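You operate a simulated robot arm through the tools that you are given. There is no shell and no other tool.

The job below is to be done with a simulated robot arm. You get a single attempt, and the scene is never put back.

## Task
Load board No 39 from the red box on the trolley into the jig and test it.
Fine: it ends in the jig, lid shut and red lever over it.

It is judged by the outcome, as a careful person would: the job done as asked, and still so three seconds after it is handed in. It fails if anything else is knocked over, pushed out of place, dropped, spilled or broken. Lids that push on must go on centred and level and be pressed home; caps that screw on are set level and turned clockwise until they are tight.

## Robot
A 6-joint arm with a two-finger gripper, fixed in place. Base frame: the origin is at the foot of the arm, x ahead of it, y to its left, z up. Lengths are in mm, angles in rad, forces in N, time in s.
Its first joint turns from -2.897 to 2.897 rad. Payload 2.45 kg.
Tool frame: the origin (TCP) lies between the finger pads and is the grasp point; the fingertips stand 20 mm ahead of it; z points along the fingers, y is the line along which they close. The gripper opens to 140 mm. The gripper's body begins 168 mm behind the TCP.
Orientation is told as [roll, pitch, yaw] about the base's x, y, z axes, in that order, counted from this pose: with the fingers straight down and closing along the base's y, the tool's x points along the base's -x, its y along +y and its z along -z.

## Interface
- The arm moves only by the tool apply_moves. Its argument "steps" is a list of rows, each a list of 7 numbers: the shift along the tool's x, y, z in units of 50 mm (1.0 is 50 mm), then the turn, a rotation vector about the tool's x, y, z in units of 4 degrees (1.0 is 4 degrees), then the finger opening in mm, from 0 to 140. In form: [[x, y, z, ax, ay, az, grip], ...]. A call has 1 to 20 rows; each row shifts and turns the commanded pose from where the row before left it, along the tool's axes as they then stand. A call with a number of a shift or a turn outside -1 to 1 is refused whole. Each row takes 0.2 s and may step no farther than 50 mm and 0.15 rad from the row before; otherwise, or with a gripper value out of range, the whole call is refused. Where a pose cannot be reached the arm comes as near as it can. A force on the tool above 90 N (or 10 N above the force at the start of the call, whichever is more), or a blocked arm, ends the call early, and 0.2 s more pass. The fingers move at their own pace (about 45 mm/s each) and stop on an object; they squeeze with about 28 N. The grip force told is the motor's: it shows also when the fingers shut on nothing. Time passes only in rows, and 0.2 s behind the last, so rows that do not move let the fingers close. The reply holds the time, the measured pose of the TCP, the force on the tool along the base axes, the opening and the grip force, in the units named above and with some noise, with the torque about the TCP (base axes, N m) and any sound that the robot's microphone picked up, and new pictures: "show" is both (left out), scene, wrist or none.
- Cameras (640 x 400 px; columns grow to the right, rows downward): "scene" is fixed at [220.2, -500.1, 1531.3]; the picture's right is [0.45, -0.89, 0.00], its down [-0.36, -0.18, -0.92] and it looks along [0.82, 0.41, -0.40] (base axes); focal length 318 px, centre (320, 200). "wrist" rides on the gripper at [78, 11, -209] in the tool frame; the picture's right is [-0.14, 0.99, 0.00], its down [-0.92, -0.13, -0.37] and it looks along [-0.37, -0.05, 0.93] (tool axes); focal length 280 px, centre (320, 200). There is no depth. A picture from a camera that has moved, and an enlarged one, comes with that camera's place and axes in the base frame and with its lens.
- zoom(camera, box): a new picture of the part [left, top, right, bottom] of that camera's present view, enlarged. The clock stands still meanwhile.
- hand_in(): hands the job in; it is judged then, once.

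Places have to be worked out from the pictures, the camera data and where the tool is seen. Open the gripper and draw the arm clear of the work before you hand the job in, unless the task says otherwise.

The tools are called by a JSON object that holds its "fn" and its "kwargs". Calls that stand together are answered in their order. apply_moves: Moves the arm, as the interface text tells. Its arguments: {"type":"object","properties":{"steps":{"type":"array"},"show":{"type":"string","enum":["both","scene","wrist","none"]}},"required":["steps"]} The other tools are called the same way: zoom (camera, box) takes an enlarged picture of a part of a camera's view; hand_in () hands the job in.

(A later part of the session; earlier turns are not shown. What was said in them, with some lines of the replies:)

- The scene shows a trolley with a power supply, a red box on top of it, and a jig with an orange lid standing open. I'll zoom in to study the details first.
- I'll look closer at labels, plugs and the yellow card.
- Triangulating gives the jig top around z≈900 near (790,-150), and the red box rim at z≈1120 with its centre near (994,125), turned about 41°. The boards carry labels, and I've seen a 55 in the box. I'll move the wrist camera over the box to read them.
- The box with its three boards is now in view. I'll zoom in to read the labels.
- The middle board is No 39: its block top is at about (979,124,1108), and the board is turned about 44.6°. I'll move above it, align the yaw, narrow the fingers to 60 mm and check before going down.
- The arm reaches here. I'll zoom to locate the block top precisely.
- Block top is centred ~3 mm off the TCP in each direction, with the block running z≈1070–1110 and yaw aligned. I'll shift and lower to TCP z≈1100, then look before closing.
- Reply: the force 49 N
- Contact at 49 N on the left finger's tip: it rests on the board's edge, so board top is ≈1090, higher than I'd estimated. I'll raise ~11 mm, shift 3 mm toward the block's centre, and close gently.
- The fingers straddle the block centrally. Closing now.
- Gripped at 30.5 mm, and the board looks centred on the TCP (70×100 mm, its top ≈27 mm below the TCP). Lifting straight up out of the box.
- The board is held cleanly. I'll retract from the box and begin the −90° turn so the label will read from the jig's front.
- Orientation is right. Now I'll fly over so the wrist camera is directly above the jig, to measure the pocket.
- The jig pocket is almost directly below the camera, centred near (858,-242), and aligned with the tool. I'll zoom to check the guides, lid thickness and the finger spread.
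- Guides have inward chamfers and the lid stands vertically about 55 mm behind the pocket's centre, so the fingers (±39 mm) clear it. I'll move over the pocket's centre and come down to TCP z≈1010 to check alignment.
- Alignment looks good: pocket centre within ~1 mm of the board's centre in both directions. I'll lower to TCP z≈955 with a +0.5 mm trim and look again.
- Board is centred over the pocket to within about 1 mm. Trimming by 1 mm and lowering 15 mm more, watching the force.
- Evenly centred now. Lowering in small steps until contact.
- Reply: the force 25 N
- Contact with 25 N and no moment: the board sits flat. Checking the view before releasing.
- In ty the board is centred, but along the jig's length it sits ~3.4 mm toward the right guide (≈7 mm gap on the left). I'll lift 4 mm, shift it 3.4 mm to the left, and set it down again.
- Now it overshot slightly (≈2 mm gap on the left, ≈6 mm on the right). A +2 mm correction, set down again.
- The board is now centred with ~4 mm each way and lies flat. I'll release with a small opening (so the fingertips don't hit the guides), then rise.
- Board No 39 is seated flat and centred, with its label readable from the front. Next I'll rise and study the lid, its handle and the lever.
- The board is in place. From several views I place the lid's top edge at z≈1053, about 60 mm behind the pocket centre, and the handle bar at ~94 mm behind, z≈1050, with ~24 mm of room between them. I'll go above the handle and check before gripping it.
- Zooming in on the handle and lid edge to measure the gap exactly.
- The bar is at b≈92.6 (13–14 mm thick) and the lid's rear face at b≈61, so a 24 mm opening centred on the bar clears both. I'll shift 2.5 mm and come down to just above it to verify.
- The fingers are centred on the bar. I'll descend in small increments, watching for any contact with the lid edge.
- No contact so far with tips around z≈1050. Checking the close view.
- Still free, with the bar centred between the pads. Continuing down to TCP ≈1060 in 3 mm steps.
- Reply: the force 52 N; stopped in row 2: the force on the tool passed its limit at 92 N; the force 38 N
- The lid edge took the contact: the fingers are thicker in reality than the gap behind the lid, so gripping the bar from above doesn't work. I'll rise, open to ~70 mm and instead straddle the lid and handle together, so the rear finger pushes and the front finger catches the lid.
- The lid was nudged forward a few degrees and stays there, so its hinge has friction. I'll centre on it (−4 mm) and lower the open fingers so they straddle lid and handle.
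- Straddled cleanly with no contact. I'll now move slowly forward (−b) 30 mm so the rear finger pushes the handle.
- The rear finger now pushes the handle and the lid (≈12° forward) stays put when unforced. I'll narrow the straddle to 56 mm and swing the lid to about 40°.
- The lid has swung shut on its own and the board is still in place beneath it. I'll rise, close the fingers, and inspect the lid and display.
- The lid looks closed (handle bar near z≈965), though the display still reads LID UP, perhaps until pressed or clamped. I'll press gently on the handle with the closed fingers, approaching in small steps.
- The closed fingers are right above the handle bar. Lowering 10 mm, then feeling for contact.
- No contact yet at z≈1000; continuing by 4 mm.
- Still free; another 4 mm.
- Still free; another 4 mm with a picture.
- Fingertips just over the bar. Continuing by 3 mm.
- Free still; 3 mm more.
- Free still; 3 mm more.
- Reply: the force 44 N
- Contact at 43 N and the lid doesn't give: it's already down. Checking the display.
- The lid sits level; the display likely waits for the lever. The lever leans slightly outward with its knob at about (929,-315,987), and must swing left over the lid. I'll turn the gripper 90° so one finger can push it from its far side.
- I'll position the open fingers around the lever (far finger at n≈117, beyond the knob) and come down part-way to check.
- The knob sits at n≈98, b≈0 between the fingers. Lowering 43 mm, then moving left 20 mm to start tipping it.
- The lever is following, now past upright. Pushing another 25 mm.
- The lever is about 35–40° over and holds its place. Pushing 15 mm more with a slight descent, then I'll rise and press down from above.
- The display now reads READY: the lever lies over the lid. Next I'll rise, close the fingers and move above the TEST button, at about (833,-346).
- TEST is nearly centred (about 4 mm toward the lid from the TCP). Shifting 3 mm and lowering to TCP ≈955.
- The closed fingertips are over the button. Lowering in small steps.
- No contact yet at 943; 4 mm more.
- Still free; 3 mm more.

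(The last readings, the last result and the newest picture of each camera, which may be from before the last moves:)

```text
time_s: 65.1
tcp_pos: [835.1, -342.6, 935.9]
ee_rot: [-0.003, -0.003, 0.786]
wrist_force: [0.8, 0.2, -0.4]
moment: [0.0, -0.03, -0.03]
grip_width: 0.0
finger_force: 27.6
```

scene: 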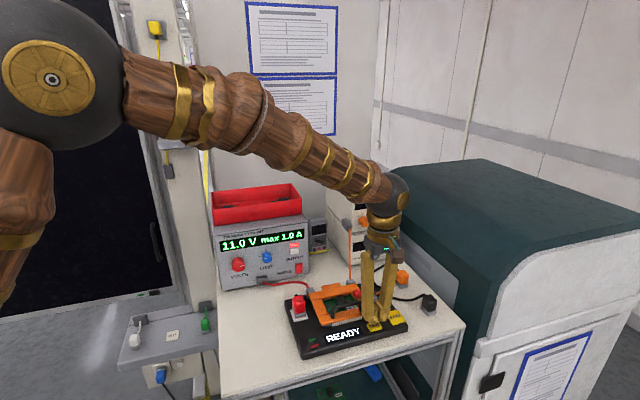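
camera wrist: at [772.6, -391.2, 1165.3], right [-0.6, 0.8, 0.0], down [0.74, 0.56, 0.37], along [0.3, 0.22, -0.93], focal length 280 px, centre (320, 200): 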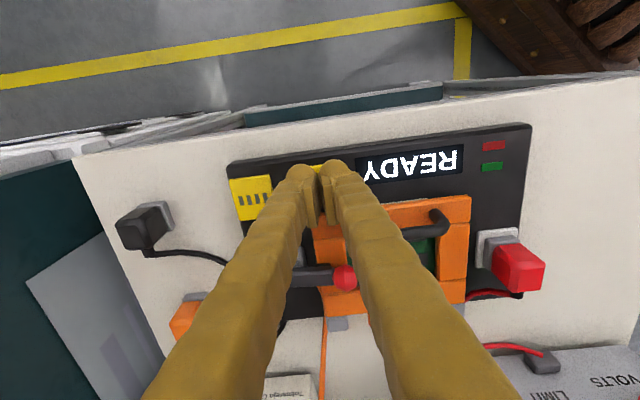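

Still free; 3 mm more.

{"fn": "apply_moves", "kwargs": {"steps": [[0, 0, 0.06, 0, 0, 0, 0], [0, 0, 0, 0, 0, 0, 0]]}}

{"fn": "zoom", "kwargs": {"camera": "scene", "box": [310, 270, 430, 350]}}

```text
time_s: 65.7
tcp_pos: [836.3, -343.5, 933.0]
ee_rot: [-0.003, -0.001, 0.785]
wrist_force: [0.0, 0.5, 0.9]
moment: [-0.01, 0.01, -0.03]
grip_width: 0.1
finger_force: 28.1
camera wrist: at [772.8, -390.8, 1143.7], right [-0.6, 0.8, 0.0], down [0.74, 0.56, 0.37], along [0.3, 0.22, -0.93], focal length 280 px, centre (320, 200)
```

scene: 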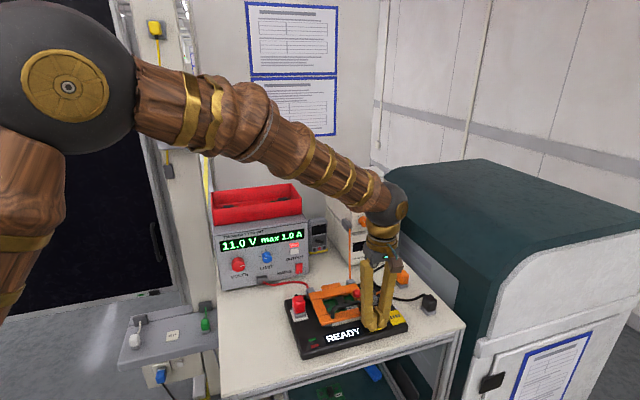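
wrist: 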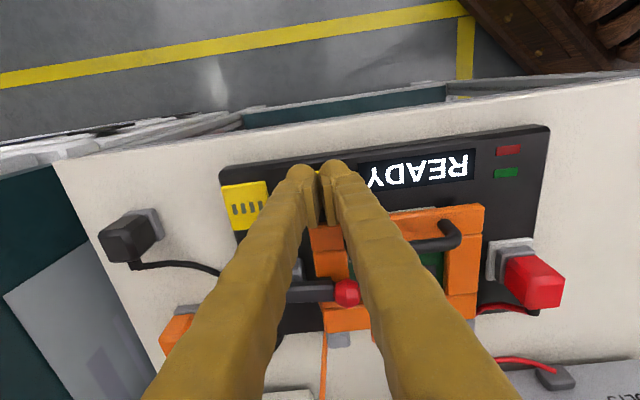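

```text
5.00 times, centred on (370, 310) of scene
camera zoom: at [220.2, -500.1, 1531.3], right [0.45, -0.89, 0.0], down [-0.36, -0.18, -0.92], along [0.82, 0.41, -0.4], focal length 1590 px, centre (70, -350)
```

zoom: 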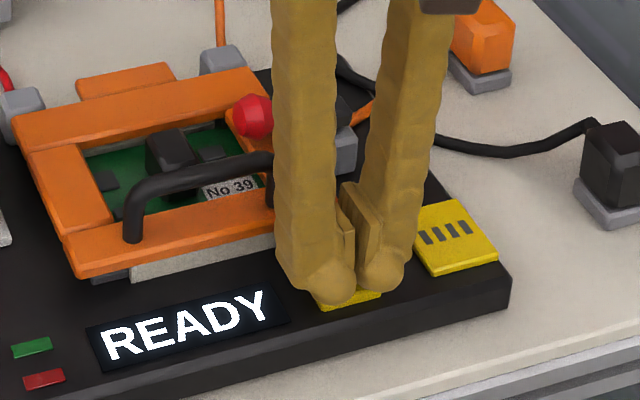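

Fingertips are just at the button. Pressing 3 mm further.

{"fn": "apply_moves", "kwargs": {"steps": [[0, 0, 0.06, 0, 0, 0, 0], [0, 0, 0, 0, 0, 0, 0]], "show": "scene"}}

```text
time_s: 66.3
tcp_pos: [836.3, -342.9, 930.4]
ee_rot: [-0.003, -0.002, 0.786]
wrist_force: [-1.0, 0.4, 0.2]
moment: [0.0, 0.0, 0.0]
grip_width: 6.0
finger_force: 29.3
```

scene: 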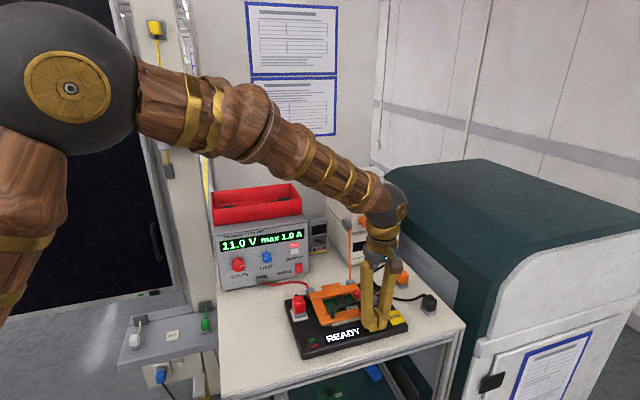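

The grip width changed to 6 mm without load: a fingertip has touched something. I'll look closely.

{"fn": "zoom", "kwargs": {"camera": "scene", "box": [310, 270, 430, 350]}}

{"fn": "zoom", "kwargs": {"camera": "wrist", "box": [240, 110, 400, 240]}}

```text
5.00 times, centred on (370, 310) of scene
camera zoom: at [220.2, -500.1, 1531.3], right [0.45, -0.89, 0.0], down [-0.36, -0.18, -0.92], along [0.82, 0.41, -0.4], focal length 1590 px, centre (70, -350)
```

zoom: 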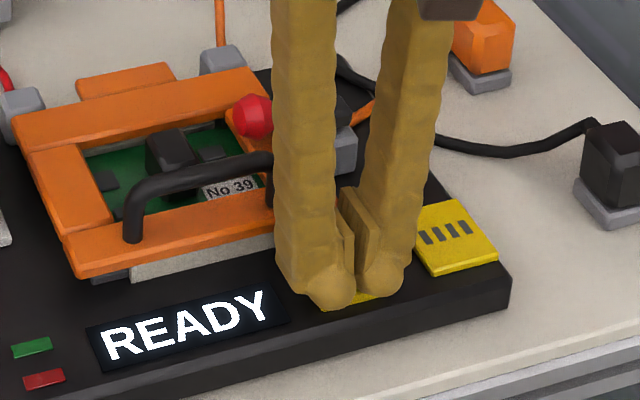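

```text
3.08 times, centred on (320, 175) of wrist
camera zoom: at [773.0, -390.8, 1140.4], right [-0.6, 0.8, 0.0], down [0.74, 0.56, 0.37], along [0.3, 0.22, -0.93], focal length 863 px, centre (320, 277)
```

zoom: 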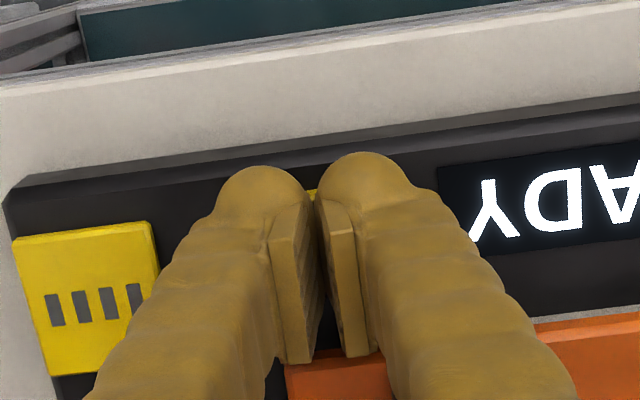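

The fingertips are on the button with hardly any force. Pressing 2 mm more.

{"fn": "apply_moves", "kwargs": {"steps": [[0, 0, 0.04, 0, 0, 0, 0], [0, 0, 0, 0, 0, 0, 0]], "show": "scene"}}

```text
time_s: 66.9
tcp_pos: [837.6, -344.5, 928.1]
ee_rot: [-0.003, -0.002, 0.784]
wrist_force: [-0.2, -0.7, 1.3]
moment: [-0.02, 0.0, 0.0]
grip_width: 6.0
finger_force: 29.4
```

scene: 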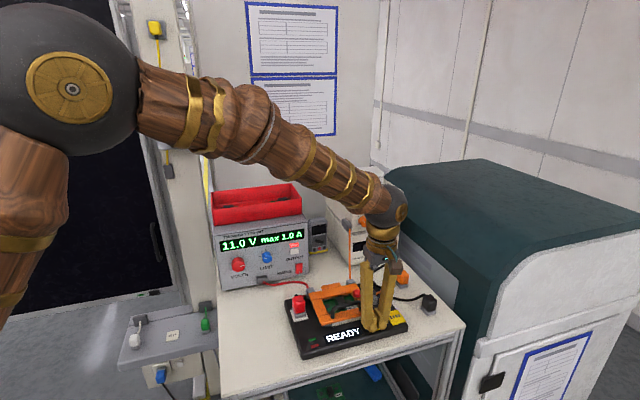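

Still READY, force ~1 N. Continuing 2 mm.

{"fn": "apply_moves", "kwargs": {"steps": [[0, 0, 0.04, 0, 0, 0, 0], [0, 0, 0, 0, 0, 0, 0]], "show": "scene"}}

{"fn": "zoom", "kwargs": {"camera": "scene", "box": [310, 270, 430, 350]}}

```text
time_s: 67.5
tcp_pos: [837.4, -343.1, 925.9]
ee_rot: [-0.004, -0.001, 0.784]
wrist_force: [0.2, -2.1, 5.8]
moment: [-0.07, 0.04, 0.0]
grip_width: 6.1
finger_force: 29.2
heard: click
```

scene: 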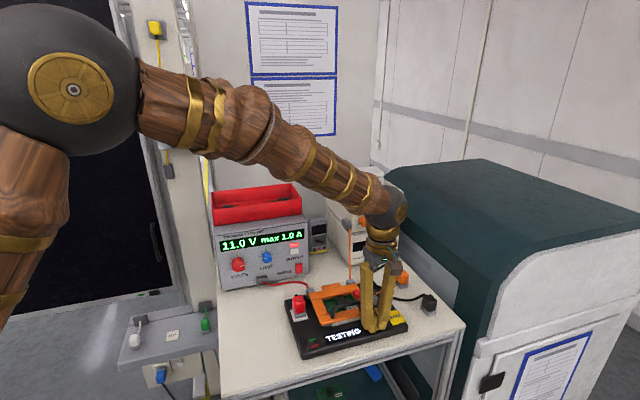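

```text
5.00 times, centred on (370, 310) of scene
camera zoom: at [220.2, -500.1, 1531.3], right [0.45, -0.89, 0.0], down [-0.36, -0.18, -0.92], along [0.82, 0.41, -0.4], focal length 1590 px, centre (70, -350)
```

zoom: 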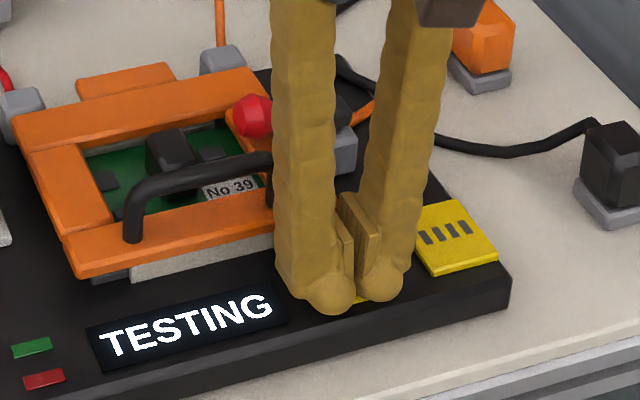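

A click was heard and the display says TESTING. I'll rise straight up and wait for the result without touching anything.

{"fn": "apply_moves", "kwargs": {"steps": [[0, 0, -0.1, 0, 0, 0, 0], [0, 0, -0.5, 0, 0, 0, 0], [0, 0, -0.8, 0, 0, 0, 0], [0, 0, -0.8, 0, 0, 0, 0], [0, 0, -0.6, 0, 0, 0, 0], [0, 0, 0, 0, 0, 0, 0], [0, 0, 0, 0, 0, 0, 0]]}}

{"fn": "zoom", "kwargs": {"camera": "scene", "box": [280, 250, 420, 360]}}

```text
time_s: 69.1
tcp_pos: [837.5, -342.8, 1067.0]
ee_rot: [-0.003, -0.001, 0.786]
wrist_force: [-0.6, 0.1, 0.6]
moment: [0.01, 0.05, 0.0]
grip_width: 0.1
finger_force: 29.2
camera wrist: at [773.3, -389.9, 1276.7], right [-0.6, 0.8, 0.0], down [0.74, 0.56, 0.37], along [0.3, 0.22, -0.93], focal length 280 px, centre (320, 200)
```

scene: 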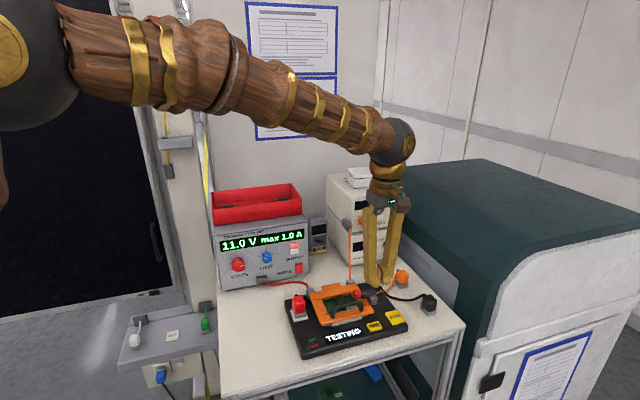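
wrist: 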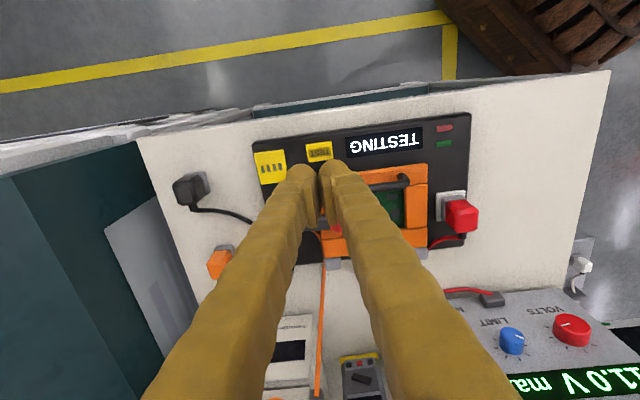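

```text
3.64 times, centred on (350, 305) of scene
camera zoom: at [220.2, -500.1, 1531.3], right [0.45, -0.89, 0.0], down [-0.36, -0.18, -0.92], along [0.82, 0.41, -0.4], focal length 1157 px, centre (211, -182)
```

zoom: 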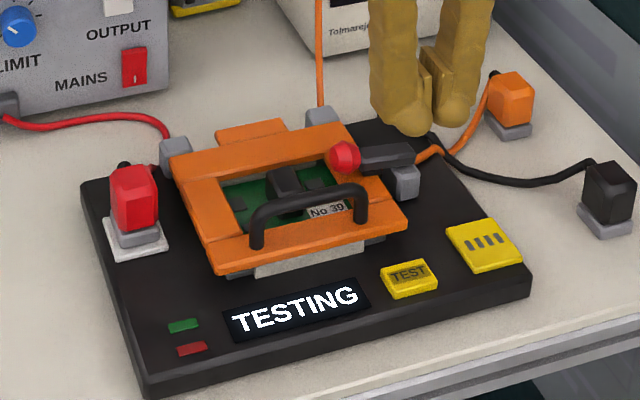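

TESTING is in progress. I'll draw the arm up and back out of the way while waiting.

{"fn": "apply_moves", "kwargs": {"steps": [[0, 0, -0.8, 0, 0, 0, 0], [0, 0, -0.8, 0, 0, 0, 20], [0.5, 0, -0.6, 0, 0, 0, 40], [0.8, 0, 0, 0, 0, 0, 60], [0.8, 0, 0, 0, 0, 0, 60], [0, 0, 0, 0, 0, 0, 60], [0, 0, 0, 0, 0, 0, 60], [0, 0, 0, 0, 0, 0, 60], [0, 0, 0, 0, 0, 0, 60]]}}

{"fn": "zoom", "kwargs": {"camera": "scene", "box": [280, 250, 420, 360]}}

```text
time_s: 71.1
tcp_pos: [759.4, -418.0, 1176.7]
ee_rot: [-0.002, -0.003, 0.785]
wrist_force: [-0.4, -0.3, -0.5]
moment: [0.01, 0.0, -0.05]
grip_width: 60.0
finger_force: 0.0
camera wrist: at [696.5, -465.5, 1386.3], right [-0.6, 0.8, 0.0], down [0.74, 0.56, 0.37], along [0.3, 0.22, -0.93], focal length 280 px, centre (320, 200)
```

scene: 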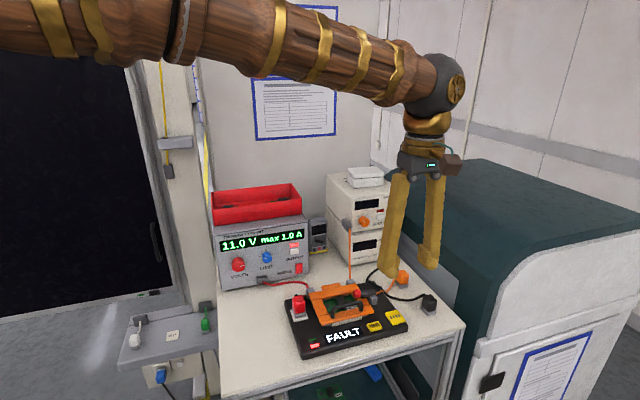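
wrist: 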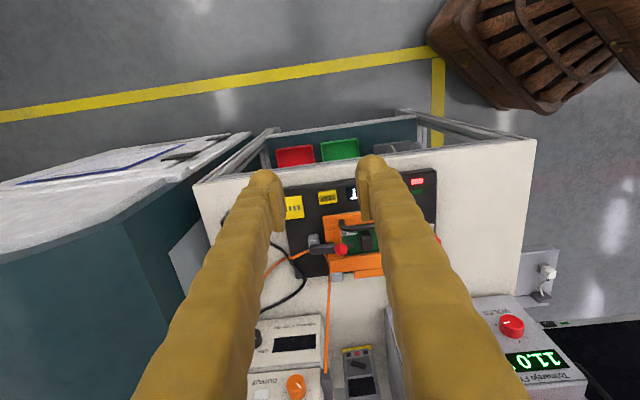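

```text
3.64 times, centred on (350, 305) of scene
camera zoom: at [220.2, -500.1, 1531.3], right [0.45, -0.89, 0.0], down [-0.36, -0.18, -0.92], along [0.82, 0.41, -0.4], focal length 1157 px, centre (211, -182)
```

zoom: 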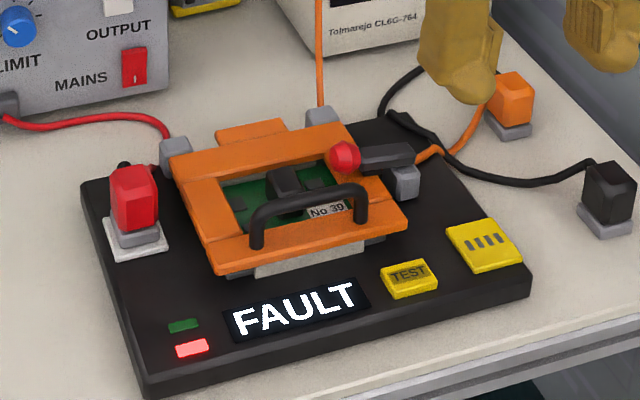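

The display shows FAULT with the red lamp lit: that is the test's result. Before finishing, I'll verify the lever, lid and board state closely, and check whether any posted notice says anything relevant.

{"fn": "zoom", "kwargs": {"camera": "scene", "box": [300, 265, 390, 345]}}

{"fn": "zoom", "kwargs": {"camera": "scene", "box": [250, 60, 345, 145]}}

{"fn": "zoom", "kwargs": {"camera": "wrist", "box": [260, 130, 460, 290]}}

{"fn": "zoom", "kwargs": {"camera": "scene", "box": [500, 320, 600, 400]}}

{"fn": "zoom", "kwargs": {"camera": "scene", "box": [200, 180, 340, 300]}}

```text
5.00 times, centred on (345, 305) of scene
camera zoom: at [220.2, -500.1, 1531.3], right [0.45, -0.89, 0.0], down [-0.36, -0.18, -0.92], along [0.82, 0.41, -0.4], focal length 1590 px, centre (195, -325)
```

zoom: 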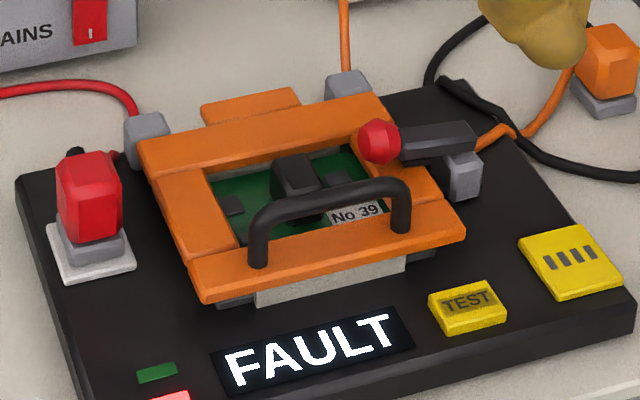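

```text
4.71 times, centred on (298, 102) of scene
camera zoom: at [220.2, -500.1, 1531.3], right [0.45, -0.89, 0.0], down [-0.36, -0.18, -0.92], along [0.82, 0.41, -0.4], focal length 1497 px, centre (426, 659)
```

zoom: 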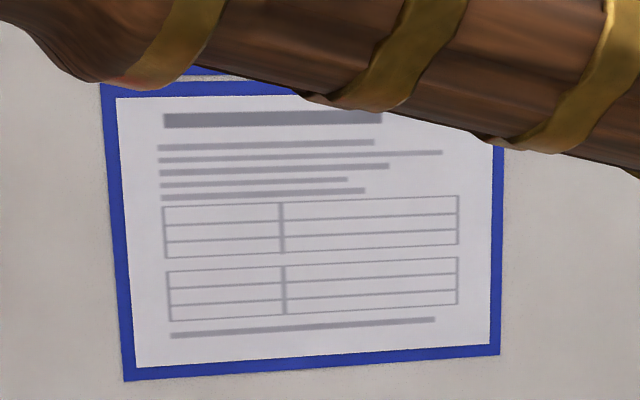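

```text
2.50 times, centred on (360, 210) of wrist
camera zoom: at [696.5, -465.5, 1386.3], right [-0.6, 0.8, 0.0], down [0.74, 0.56, 0.37], along [0.3, 0.22, -0.93], focal length 701 px, centre (220, 175)
```

zoom: 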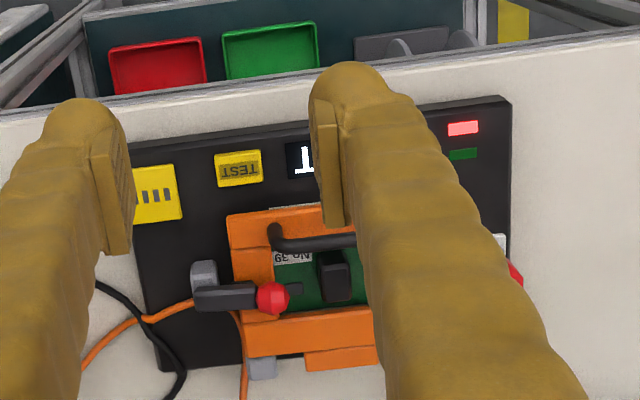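

```text
5.00 times, centred on (550, 360) of scene
camera zoom: at [220.2, -500.1, 1531.3], right [0.45, -0.89, 0.0], down [-0.36, -0.18, -0.92], along [0.82, 0.41, -0.4], focal length 1590 px, centre (-830, -600)
```

zoom: 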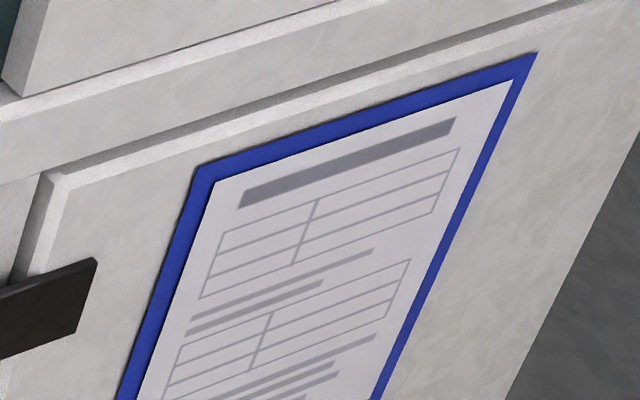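

```text
3.33 times, centred on (270, 240) of scene
camera zoom: at [220.2, -500.1, 1531.3], right [0.45, -0.89, 0.0], down [-0.36, -0.18, -0.92], along [0.82, 0.41, -0.4], focal length 1060 px, centre (487, 67)
```

zoom: 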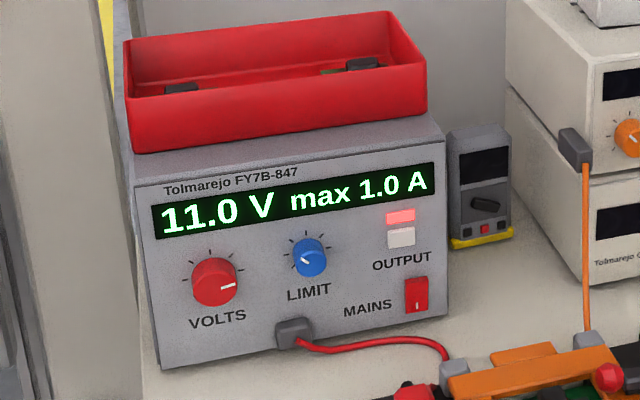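

All notices are blank filler. Board No 39 is in the jig, the lid is level and shut, the lever is over it, and the test ran (result: FAULT). I'll draw the arm a little further clear and confirm nothing changes.

{"fn": "apply_moves", "kwargs": {"steps": [[0.8, 0, -0.4, 0, 0, 0, 80], [0.8, 0, -0.4, 0, 0, 0, 80], [0, 0, 0, 0, 0, 0, 80], [0, 0, 0, 0, 0, 0, 80], [0, 0, 0, 0, 0, 0, 80]]}}

{"fn": "zoom", "kwargs": {"camera": "scene", "box": [280, 250, 450, 360]}}

```text
time_s: 72.3
tcp_pos: [704.8, -473.9, 1216.6]
ee_rot: [-0.003, -0.003, 0.785]
wrist_force: [-0.1, 0.3, -0.5]
moment: [-0.01, 0.0, 0.0]
grip_width: 79.9
finger_force: 0.0
camera wrist: at [640.4, -521.4, 1426.4], right [-0.6, 0.8, 0.0], down [0.74, 0.56, 0.37], along [0.3, 0.22, -0.93], focal length 280 px, centre (320, 200)
```

scene: 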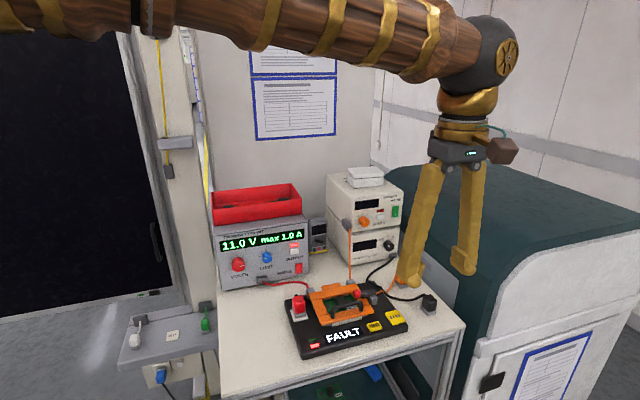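
wrist: 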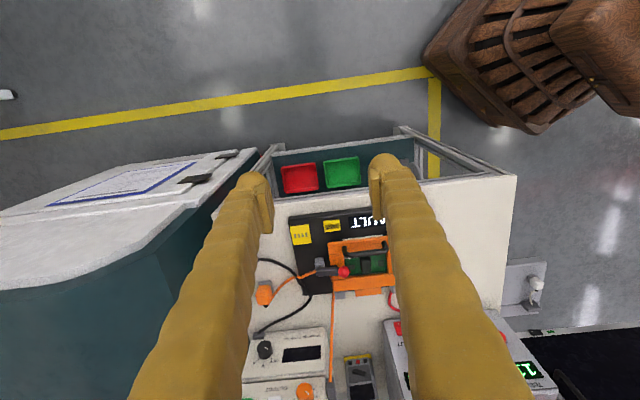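

```text
3.64 times, centred on (365, 305) of scene
camera zoom: at [220.2, -500.1, 1531.3], right [0.45, -0.89, 0.0], down [-0.36, -0.18, -0.92], along [0.82, 0.41, -0.4], focal length 1157 px, centre (156, -182)
```

zoom: 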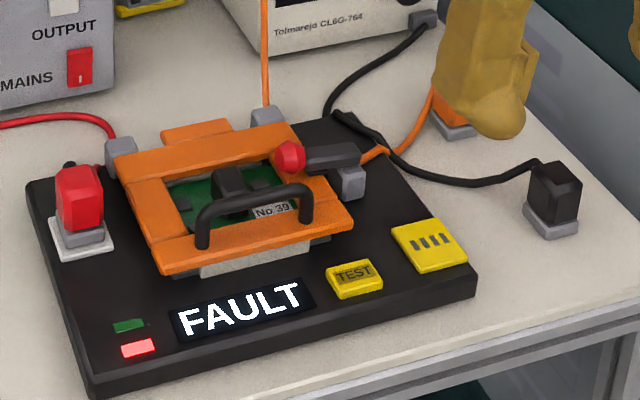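

The state is stable: No 39 is in the jig, lid shut, red lever over it, the test has been run with the result FAULT, and the arm is clear with the gripper open. Handing in.

{"fn": "hand_in", "kwargs": {}}

```text
The job is handed in.
```

Board No 39 is in the jig and has been tested, and the result was **FAULT**, with the red lamp lit. The lid is shut and the red lever is over it, as you asked.

- **Board:** I took it from the red box and seated it flat and centred, with its label readable from the jig's front.
- **Test:** The display read READY once the lever was over. I pressed TEST once and heard a click. It then showed TESTING, and then FAULT.
- **Cause of the fault:** I don't know whether the board itself is bad. I ran it once and left the power supply as I found it, at 11.0 V, max 1.0 A. Nothing legible in the scene gave a required voltage or which way round the board goes.
- **Contacts along the way:**
  - A fingertip pressed on the board's edge at about 49 N while it was still in the box.
  - The fingers pressed on the top edge of the open lid, up to about 92 N.
  - The lid dropped shut on its own once I had pushed it part-way.

  I saw no damage or shifted parts afterwards.

The arm is clear of the work with the gripper open.
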